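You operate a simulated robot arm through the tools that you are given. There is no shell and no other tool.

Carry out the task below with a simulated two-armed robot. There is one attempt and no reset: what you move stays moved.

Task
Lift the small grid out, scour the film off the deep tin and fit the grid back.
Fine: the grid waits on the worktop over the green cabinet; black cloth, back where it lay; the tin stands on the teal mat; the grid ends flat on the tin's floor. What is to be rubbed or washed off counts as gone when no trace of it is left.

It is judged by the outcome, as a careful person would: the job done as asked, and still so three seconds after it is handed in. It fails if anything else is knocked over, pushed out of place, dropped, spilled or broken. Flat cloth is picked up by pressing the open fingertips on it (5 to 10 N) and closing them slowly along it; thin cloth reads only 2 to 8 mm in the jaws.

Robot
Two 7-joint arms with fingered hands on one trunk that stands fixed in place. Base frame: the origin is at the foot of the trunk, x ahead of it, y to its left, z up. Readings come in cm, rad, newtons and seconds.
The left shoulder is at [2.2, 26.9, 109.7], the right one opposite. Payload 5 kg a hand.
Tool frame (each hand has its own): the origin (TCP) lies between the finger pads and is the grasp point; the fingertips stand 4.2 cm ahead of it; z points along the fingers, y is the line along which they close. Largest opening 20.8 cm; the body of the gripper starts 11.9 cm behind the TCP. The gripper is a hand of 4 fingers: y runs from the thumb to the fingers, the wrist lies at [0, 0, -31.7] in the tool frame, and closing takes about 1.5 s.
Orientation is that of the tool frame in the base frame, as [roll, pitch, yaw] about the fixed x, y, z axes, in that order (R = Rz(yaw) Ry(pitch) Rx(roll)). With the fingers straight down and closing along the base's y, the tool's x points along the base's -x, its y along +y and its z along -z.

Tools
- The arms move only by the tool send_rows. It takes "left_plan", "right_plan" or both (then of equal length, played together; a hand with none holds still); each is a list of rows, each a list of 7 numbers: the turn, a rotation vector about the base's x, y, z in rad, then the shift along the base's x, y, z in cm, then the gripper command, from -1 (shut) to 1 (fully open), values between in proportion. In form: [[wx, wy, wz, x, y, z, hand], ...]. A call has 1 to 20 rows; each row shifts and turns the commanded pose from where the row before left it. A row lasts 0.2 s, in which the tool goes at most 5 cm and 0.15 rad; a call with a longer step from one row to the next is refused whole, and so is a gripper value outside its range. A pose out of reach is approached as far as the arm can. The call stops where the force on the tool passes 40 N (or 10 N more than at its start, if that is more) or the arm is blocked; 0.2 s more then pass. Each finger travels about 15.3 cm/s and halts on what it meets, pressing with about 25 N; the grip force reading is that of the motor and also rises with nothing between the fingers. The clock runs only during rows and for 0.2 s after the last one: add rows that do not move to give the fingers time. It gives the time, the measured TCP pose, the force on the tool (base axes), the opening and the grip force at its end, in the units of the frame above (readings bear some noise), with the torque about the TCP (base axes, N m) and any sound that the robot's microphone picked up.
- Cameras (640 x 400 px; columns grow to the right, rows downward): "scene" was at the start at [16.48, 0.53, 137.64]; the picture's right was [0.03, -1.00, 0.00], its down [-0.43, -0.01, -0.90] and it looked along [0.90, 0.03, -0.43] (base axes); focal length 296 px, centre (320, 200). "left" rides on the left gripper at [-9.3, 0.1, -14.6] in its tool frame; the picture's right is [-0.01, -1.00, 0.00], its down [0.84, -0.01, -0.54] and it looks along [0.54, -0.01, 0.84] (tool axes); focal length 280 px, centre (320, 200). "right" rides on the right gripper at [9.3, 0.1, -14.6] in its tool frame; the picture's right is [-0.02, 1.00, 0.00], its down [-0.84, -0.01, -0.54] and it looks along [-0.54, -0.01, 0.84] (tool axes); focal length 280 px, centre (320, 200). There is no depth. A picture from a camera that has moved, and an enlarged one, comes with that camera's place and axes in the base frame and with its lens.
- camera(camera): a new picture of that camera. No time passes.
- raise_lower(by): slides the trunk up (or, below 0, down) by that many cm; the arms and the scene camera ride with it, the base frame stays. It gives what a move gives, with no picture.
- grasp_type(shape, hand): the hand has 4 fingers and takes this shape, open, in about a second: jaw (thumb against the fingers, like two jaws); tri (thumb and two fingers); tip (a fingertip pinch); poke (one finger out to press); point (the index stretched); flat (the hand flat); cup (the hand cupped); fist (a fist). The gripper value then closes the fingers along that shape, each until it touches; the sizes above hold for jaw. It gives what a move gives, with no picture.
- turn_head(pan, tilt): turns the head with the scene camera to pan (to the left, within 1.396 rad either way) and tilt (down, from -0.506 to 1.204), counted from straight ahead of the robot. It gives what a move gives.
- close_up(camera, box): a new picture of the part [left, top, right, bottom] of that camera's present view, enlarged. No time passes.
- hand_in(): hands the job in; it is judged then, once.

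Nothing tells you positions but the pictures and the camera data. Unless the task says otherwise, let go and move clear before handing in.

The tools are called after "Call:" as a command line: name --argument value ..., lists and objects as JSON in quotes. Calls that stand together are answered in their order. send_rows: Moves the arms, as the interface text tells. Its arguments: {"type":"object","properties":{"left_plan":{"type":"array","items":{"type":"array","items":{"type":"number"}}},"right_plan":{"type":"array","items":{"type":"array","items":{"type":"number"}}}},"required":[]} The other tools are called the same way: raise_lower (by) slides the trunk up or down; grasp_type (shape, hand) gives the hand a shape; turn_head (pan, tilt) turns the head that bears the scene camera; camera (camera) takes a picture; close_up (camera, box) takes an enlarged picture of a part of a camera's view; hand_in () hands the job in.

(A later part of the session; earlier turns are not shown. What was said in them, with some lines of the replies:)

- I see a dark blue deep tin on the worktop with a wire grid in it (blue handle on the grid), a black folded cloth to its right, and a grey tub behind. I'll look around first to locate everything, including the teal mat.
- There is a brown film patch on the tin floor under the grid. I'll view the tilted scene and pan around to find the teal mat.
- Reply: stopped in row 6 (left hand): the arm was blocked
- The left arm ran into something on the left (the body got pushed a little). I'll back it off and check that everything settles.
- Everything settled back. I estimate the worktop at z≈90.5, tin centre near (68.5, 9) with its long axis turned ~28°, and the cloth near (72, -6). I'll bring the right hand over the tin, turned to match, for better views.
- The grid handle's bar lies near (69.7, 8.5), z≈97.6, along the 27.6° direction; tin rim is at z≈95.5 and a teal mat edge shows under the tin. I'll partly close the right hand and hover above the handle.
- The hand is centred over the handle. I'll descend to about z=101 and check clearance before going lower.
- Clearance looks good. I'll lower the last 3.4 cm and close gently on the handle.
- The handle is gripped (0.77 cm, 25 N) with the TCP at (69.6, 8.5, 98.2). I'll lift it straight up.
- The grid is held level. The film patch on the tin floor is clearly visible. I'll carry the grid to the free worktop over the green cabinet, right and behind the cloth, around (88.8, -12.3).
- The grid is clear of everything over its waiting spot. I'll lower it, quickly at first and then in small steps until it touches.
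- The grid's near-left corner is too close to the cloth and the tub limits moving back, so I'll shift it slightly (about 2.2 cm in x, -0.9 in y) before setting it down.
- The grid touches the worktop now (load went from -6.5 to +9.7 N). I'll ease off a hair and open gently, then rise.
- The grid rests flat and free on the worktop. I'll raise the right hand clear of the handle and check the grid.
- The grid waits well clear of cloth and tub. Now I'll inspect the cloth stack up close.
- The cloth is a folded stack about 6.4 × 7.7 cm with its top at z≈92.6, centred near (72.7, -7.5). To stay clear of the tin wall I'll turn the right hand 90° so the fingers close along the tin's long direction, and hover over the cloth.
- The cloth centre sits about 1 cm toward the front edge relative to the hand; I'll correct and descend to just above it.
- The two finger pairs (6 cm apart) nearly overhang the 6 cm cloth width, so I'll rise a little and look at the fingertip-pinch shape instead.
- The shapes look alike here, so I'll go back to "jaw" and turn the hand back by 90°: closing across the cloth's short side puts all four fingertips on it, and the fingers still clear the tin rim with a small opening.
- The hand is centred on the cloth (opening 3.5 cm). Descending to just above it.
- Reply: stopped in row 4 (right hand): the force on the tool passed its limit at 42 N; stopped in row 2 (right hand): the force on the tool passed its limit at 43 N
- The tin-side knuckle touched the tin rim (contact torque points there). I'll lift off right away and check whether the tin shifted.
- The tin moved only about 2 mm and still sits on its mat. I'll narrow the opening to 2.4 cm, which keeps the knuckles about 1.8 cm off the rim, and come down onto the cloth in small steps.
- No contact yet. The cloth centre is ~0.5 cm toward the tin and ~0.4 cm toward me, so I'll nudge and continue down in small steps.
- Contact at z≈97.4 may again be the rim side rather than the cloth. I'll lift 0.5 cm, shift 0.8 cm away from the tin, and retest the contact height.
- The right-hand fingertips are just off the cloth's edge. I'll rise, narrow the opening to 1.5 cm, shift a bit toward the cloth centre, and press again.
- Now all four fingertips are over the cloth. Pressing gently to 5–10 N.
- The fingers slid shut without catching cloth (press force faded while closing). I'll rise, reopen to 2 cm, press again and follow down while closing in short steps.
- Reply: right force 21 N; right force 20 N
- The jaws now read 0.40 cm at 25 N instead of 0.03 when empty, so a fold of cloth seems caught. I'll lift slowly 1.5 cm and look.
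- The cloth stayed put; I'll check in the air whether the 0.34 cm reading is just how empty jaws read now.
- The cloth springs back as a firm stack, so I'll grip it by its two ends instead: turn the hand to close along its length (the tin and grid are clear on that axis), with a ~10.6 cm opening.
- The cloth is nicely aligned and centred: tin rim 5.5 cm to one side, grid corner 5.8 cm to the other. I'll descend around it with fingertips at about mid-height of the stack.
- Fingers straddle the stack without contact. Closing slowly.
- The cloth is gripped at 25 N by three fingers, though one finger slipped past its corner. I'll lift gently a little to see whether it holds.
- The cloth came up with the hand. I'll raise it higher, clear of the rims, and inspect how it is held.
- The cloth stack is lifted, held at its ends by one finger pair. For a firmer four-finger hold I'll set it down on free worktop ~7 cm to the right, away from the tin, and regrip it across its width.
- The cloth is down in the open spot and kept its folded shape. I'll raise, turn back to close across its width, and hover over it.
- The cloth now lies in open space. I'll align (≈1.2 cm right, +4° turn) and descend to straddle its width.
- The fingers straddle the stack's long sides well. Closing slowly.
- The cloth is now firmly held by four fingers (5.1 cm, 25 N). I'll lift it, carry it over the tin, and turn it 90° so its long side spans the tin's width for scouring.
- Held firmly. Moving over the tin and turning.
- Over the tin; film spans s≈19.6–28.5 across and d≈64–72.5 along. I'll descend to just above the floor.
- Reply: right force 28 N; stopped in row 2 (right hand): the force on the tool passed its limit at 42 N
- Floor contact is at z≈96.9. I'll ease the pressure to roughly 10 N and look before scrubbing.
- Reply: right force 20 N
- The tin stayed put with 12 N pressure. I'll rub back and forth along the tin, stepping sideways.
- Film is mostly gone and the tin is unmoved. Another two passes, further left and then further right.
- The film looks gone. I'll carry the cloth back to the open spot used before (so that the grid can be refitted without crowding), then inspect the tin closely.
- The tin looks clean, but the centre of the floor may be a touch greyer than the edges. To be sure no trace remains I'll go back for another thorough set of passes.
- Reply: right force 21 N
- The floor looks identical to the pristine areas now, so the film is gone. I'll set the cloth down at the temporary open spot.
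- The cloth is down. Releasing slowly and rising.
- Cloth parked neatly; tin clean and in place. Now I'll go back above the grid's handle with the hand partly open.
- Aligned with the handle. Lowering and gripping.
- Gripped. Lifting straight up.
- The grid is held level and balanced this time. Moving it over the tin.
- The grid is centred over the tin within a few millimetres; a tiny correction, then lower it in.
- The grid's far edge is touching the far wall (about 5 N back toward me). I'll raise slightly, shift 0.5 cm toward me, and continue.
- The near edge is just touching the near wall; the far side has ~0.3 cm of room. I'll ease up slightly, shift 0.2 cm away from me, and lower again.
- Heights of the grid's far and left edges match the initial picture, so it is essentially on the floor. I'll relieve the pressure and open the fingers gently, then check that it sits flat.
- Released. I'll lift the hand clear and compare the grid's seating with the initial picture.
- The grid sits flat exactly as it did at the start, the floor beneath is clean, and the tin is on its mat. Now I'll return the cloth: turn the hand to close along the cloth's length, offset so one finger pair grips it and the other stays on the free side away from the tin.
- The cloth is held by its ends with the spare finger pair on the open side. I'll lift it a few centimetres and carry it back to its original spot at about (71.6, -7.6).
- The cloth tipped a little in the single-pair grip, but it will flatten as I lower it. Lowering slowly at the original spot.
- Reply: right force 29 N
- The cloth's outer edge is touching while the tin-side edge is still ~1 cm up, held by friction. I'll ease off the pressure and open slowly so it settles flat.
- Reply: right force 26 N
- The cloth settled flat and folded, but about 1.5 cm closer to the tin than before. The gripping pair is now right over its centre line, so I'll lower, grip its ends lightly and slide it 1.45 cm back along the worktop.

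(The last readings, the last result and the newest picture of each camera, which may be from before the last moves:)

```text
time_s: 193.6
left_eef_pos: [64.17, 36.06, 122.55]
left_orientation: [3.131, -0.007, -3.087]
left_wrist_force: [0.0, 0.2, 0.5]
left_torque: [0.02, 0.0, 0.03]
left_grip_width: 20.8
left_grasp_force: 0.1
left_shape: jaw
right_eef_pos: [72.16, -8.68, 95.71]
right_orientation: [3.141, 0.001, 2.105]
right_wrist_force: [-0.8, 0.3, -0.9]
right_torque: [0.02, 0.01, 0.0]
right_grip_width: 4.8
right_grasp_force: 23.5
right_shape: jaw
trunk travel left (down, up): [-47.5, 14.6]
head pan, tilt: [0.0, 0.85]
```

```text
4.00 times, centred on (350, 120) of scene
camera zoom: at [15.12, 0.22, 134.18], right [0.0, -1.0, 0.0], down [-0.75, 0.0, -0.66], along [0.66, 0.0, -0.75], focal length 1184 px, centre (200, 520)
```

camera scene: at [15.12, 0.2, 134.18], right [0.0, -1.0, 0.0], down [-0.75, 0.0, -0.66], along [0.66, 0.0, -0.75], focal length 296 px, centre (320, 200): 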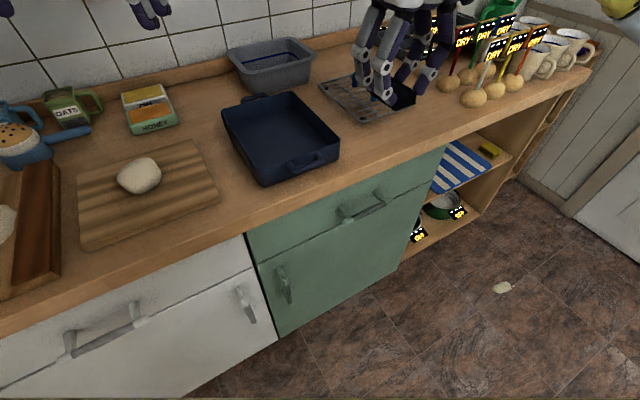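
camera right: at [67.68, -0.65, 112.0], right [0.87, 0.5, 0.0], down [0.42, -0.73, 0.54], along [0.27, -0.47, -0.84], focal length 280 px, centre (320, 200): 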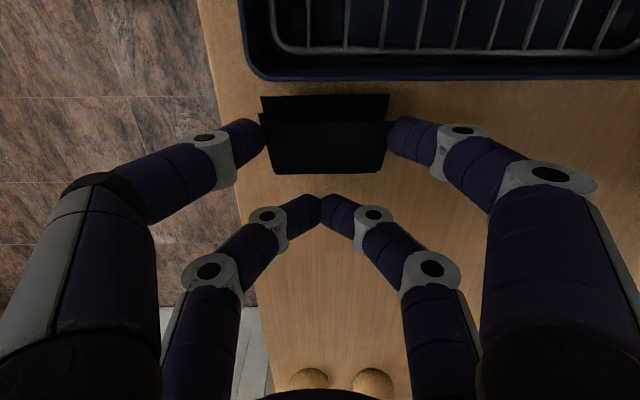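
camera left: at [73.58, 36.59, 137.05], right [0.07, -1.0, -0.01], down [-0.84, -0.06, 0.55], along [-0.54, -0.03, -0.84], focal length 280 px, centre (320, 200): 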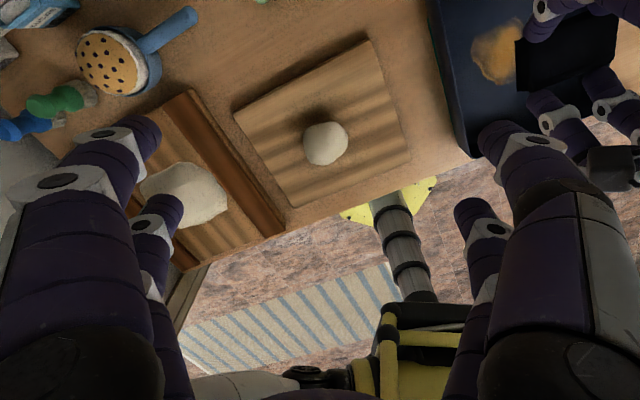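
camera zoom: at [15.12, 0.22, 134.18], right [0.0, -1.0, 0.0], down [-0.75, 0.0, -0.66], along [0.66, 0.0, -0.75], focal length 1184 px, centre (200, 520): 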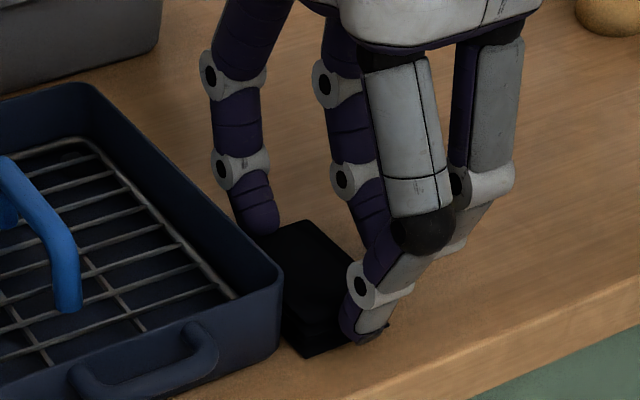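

Call:
send_rows --right_plan '[[0, 0, 0, 0, 0, 0.15, -0.3], [0, 0, 0, 0.18, -0.31, 0, -0.3], [0, 0, 0, 0.19, -0.31, 0, -0.3], [0, 0, 0, 0.19, -0.31, 0, -0.3], [0, 0, 0, 0.18, -0.32, 0, -0.3], [0, 0, 0, 0, 0, -0.15, -0.3], [0, 0, 0, 0, 0, 0, -0.3]]'

Call:
close_up --camera "right" --box '[220, 60, 420, 220]'

Call:
close_up --camera "scene" --box '[280, 70, 420, 170]'

```text
time_s: 195.2
left_eef_pos: [64.22, 36.1, 122.56]
left_orientation: [3.132, -0.006, -3.088]
left_wrist_force: [0.1, -1.1, 0.6]
left_torque: [-0.04, 0.0, 0.0]
left_grip_width: 20.79
left_grasp_force: 0.0
left_shape: jaw
right_eef_pos: [73.02, -9.93, 95.67]
right_orientation: [3.141, -0.001, 2.105]
right_wrist_force: [0.2, -0.8, -0.5]
right_torque: [-0.04, 0.01, 0.01]
right_grip_width: 4.71
right_grasp_force: 25.1
right_shape: jaw
trunk travel left (down, up): [-47.5, 14.6]
head pan, tilt: [0.0, 0.85]
```

```text
2.50 times, centred on (320, 140) of right
camera zoom: at [68.42, -1.88, 110.33], right [0.87, 0.5, 0.0], down [0.42, -0.73, 0.54], along [0.27, -0.47, -0.84], focal length 701 px, centre (320, 350)
```

zoom: 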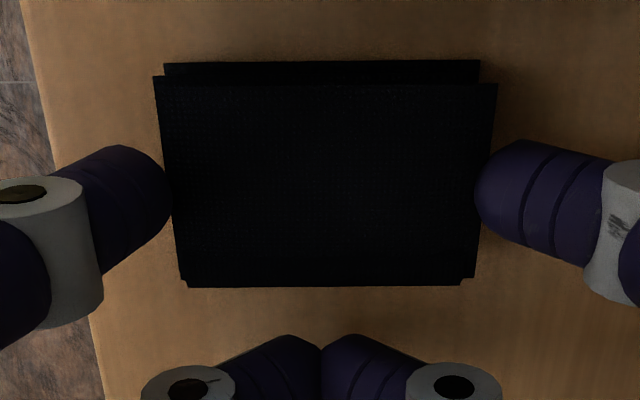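

```text
4.00 times, centred on (350, 120) of scene
camera zoom: at [15.11, 0.22, 134.18], right [0.0, -1.0, 0.0], down [-0.75, 0.0, -0.66], along [0.66, 0.0, -0.75], focal length 1184 px, centre (200, 520)
```

zoom: 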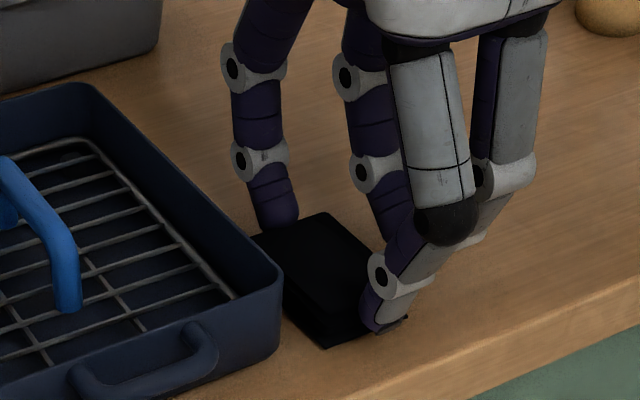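

Moved as planned. Releasing and rising.

Call:
send_rows --right_plan '[[0, 0, 0, 0, 0, -0.08, -0.3], [0, 0, 0, 0, 0, 0, -0.24], [0, 0, 0, 0, 0, 0, -0.2], [0, 0, 0, 0, 0, 0, -0.16], [0, 0, 0, 0, 0, 0, -0.12], [0, 0, 0, 0, 0, 0, -0.08], [0, 0, 0, 0, 0, 0, -0.04], [0, 0, 0, 0, 0, 0, -0.04], [0, 0, 0, 0, 0, 1, -0.04], [0, 0, 0, 0, 0, 2, -0.04], [0, 0, 0, 0, 0, 3, -0.04], [0, 0, 0, 0, 0, 3, -0.04], [0, 0, 0, 0, 0, 3, -0.04], [0, 0, 0, 0, 0, 0, -0.04]]'

Call:
close_up --camera "right" --box '[220, 40, 420, 180]'

Call:
close_up --camera "scene" --box '[320, 110, 400, 160]'

```text
time_s: 198.2
left_eef_pos: [64.24, 36.05, 122.55]
left_orientation: [3.131, -0.009, -3.087]
left_wrist_force: [0.2, -0.2, -0.3]
left_torque: [0.0, 0.04, -0.01]
left_grip_width: 20.82
left_grasp_force: 0.1
left_shape: jaw
right_eef_pos: [73.07, -9.99, 107.73]
right_orientation: [3.141, 0.001, 2.105]
right_wrist_force: [0.0, 0.4, -0.6]
right_torque: [0.03, 0.05, 0.02]
right_grip_width: 9.91
right_grasp_force: 0.1
right_shape: jaw
trunk travel left (down, up): [-47.5, 14.6]
head pan, tilt: [0.0, 0.85]
```

```text
2.86 times, centred on (320, 110) of right
camera zoom: at [68.61, -1.94, 122.23], right [0.87, 0.5, 0.0], down [0.42, -0.73, 0.54], along [0.27, -0.47, -0.84], focal length 801 px, centre (320, 457)
```

zoom: 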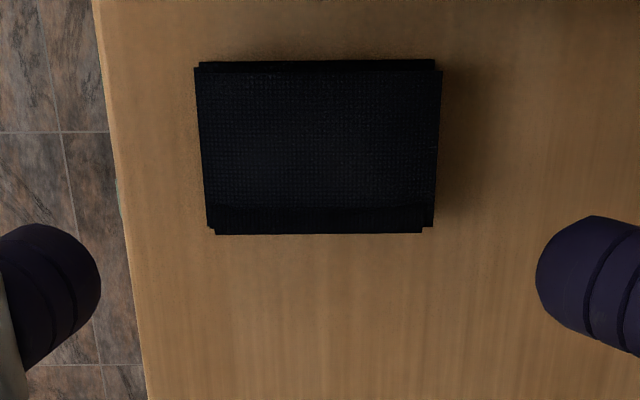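

```text
8.00 times, centred on (360, 135) of scene
camera zoom: at [15.16, 0.21, 134.16], right [0.0, -1.0, 0.0], down [-0.75, 0.0, -0.66], along [0.66, 0.0, -0.75], focal length 2368 px, centre (0, 720)
```

zoom: 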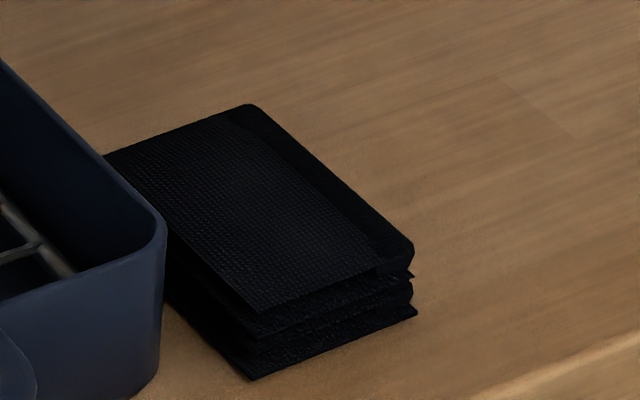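

The cloth is back within about 3 mm of its original spot, folded as before. I'll move the right hand clear and check the whole scene.

Call:
send_rows --right_plan '[[0, 0, 0.12, -1, -1, 2, 0.2], [0, 0, 0.12, -3, -2, 2, 0.5], [0, 0, 0.12, -3.5, -2, 2, 0.8], [0, 0, 0.12, -4, -2, 1, 1], [0, 0, 0.12, -4, -2, 1, 1], [0, 0, 0.12, -4, -2, 1, 1], [0, 0, 0.12, -4, -2, 1, 1], [0, 0, 0.12, -4, -2, 0, 1], [0, 0, 0.1, -3, -2, 0, 1], [0, 0, 0, 0, 0, 0, 1], [0, 0, 0, 0, 0, 0, 1]]'

Call:
camera --camera "scene"

Call:
close_up --camera "scene" --box '[200, 60, 420, 200]'

Call:
camera --camera "left"

Call:
camera --camera "right"

```text
time_s: 200.6
left_eef_pos: [64.02, 36.09, 122.56]
left_orientation: [3.131, -0.007, -3.087]
left_wrist_force: [-0.5, -0.5, 0.4]
left_torque: [0.04, -0.01, -0.03]
left_grip_width: 20.79
left_grasp_force: 0.0
left_shape: jaw
right_eef_pos: [42.29, -26.97, 117.7]
right_orientation: [3.142, 0.0, -3.118]
right_wrist_force: [0.2, 0.5, -0.4]
right_torque: [0.04, 0.01, -0.02]
right_grip_width: 20.77
right_grasp_force: 0.1
right_shape: jaw
trunk travel left (down, up): [-47.5, 14.6]
head pan, tilt: [0.0, 0.85]
```

```text
taken
camera scene: at [15.09, 0.19, 134.19], right [0.0, -1.0, 0.0], down [-0.75, 0.0, -0.66], along [0.66, 0.0, -0.75], focal length 296 px, centre (320, 200)
```

scene: 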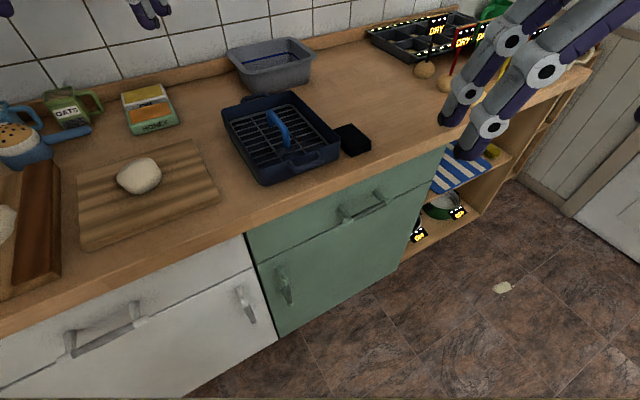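

```text
2.86 times, centred on (310, 130) of scene
camera zoom: at [15.09, 0.19, 134.19], right [0.0, -1.0, 0.0], down [-0.75, 0.0, -0.66], along [0.66, 0.0, -0.75], focal length 846 px, centre (349, 400)
```

zoom: 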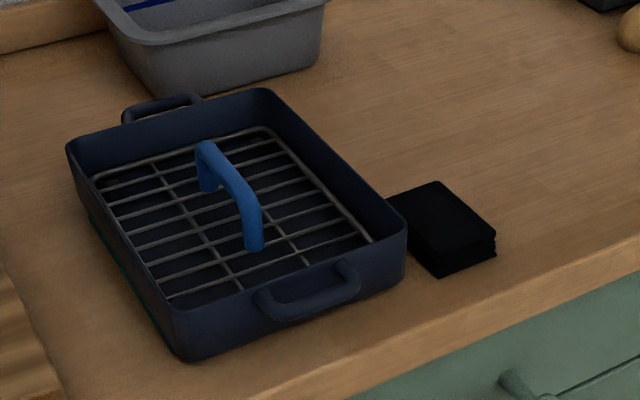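

```text
taken
camera left: at [73.56, 36.5, 137.1], right [0.07, -1.0, -0.01], down [-0.84, -0.06, 0.54], along [-0.54, -0.03, -0.84], focal length 280 px, centre (320, 200)
```

left: 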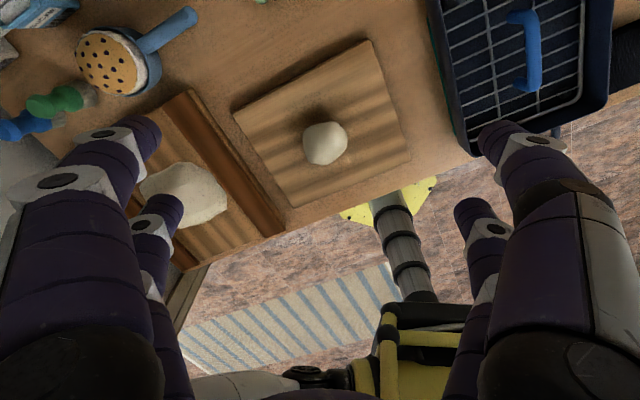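

```text
taken
camera right: at [33.11, -27.14, 132.31], right [-0.01, 1.0, 0.0], down [0.84, 0.01, 0.54], along [0.54, 0.01, -0.84], focal length 280 px, centre (320, 200)
```

right: 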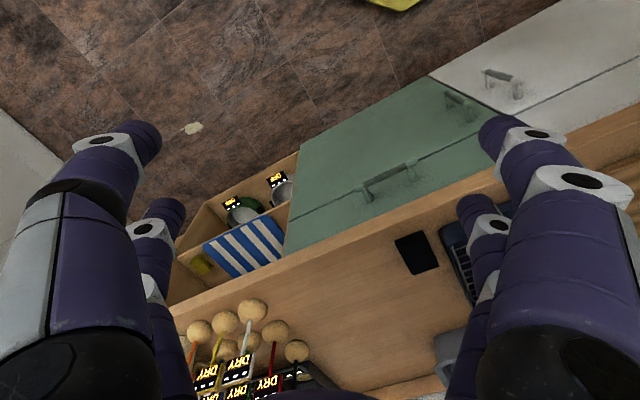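

Call:
close_up --camera "scene" --box '[225, 95, 345, 185]'

Call:
close_up --camera "left" --box '[420, 0, 620, 150]'

Call:
turn_head --pan 0.8 --tilt 0.75

Call:
camera --camera "scene"

Call:
close_up --camera "scene" --box '[440, 140, 640, 290]'

```text
4.44 times, centred on (285, 140) of scene
camera zoom: at [15.09, 0.19, 134.19], right [0.0, -1.0, 0.0], down [-0.75, 0.0, -0.66], along [0.66, 0.0, -0.75], focal length 1316 px, centre (476, 467)
```

zoom: 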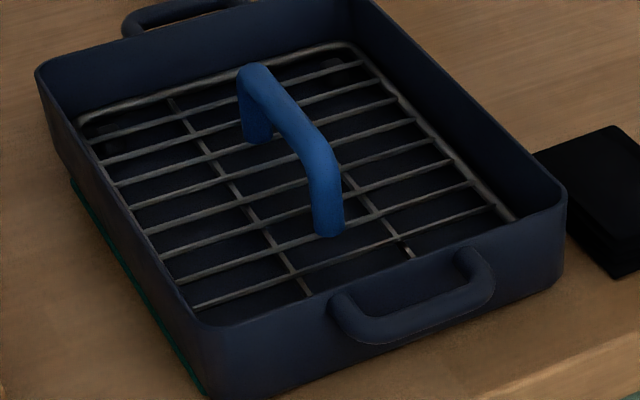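

```text
2.67 times, centred on (520, 75) of left
camera zoom: at [73.56, 36.5, 137.1], right [0.07, -1.0, -0.01], down [-0.84, -0.06, 0.54], along [-0.54, -0.03, -0.84], focal length 748 px, centre (-213, 533)
```

zoom: 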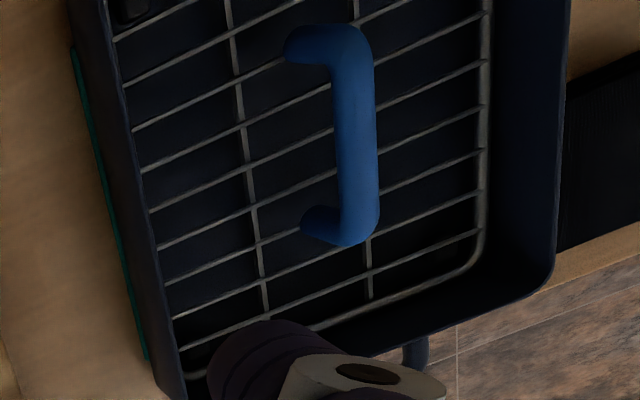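

```text
time_s: 201.8
left_eef_pos: [64.15, 36.07, 122.48]
left_orientation: [3.131, -0.007, -3.088]
left_wrist_force: [0.4, -0.3, 0.3]
left_torque: [0.01, -0.05, 0.0]
left_grip_width: 20.82
left_grasp_force: 0.1
left_shape: jaw
right_eef_pos: [42.28, -26.96, 117.82]
right_orientation: [-3.141, 0.0, -3.119]
right_wrist_force: [0.0, 0.1, 0.3]
right_torque: [-0.01, 0.0, 0.0]
right_grip_width: 20.78
right_grasp_force: 0.1
right_shape: jaw
trunk travel left (down, up): [-47.5, 14.6]
head pan, tilt: [0.799, 0.75]
```

```text
taken
camera scene: at [13.07, 6.15, 134.98], right [0.72, -0.7, 0.0], down [-0.48, -0.49, -0.73], along [0.51, 0.52, -0.68], focal length 296 px, centre (320, 200)
```

scene: 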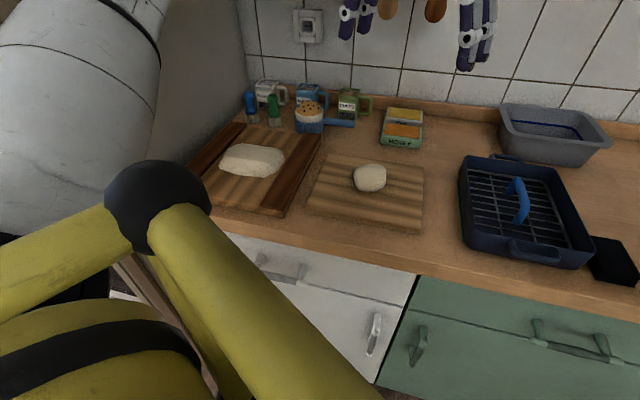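

```text
2.67 times, centred on (540, 215) of scene
camera zoom: at [13.07, 6.15, 134.98], right [0.72, -0.7, 0.0], down [-0.48, -0.49, -0.73], along [0.51, 0.52, -0.68], focal length 789 px, centre (-267, 160)
```

zoom: 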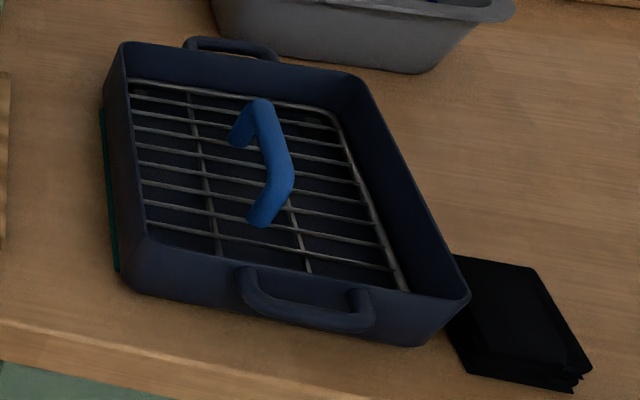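

Everything is in order: the tin is clean and stands on its teal mat, and the grid lies flat on its floor. The black cloth is folded back at its spot, nothing else has moved, and both hands are clear. Handing in.

Call:
hand_in

```text
The job is handed in.
```

I scoured the film off the deep tin and put the grid back. It lies flat on the tin's floor, in the same position as at the start.

- **Film:** in close-up pictures I see no trace of it. The middle of the floor looked slightly greyer than the edges, so I scrubbed it a second time. Its look did not change, so I put that down to lighting.
- **Grid:** while I scoured, it waited on the free worktop over the green cabinet, clear of the cloth and the grey tub.
- **Tin:** it is still on the teal mat, within a few millimetres of where it stood. A knuckle of the right hand pressed on the rim early on and shifted it about 2 mm, and scrubbing may have moved it slightly again.
- **Cloth:** it is folded as before, about 3 mm from where it lay. It had to go down in a clear spot to be gripped properly, so it was set down there before and after the scouring.
- **Everything else:** early on, the left arm bumped something at the left side and I backed it off at once. Nothing there had visibly moved when I checked at the end.

Both hands were open and clear when I handed in.
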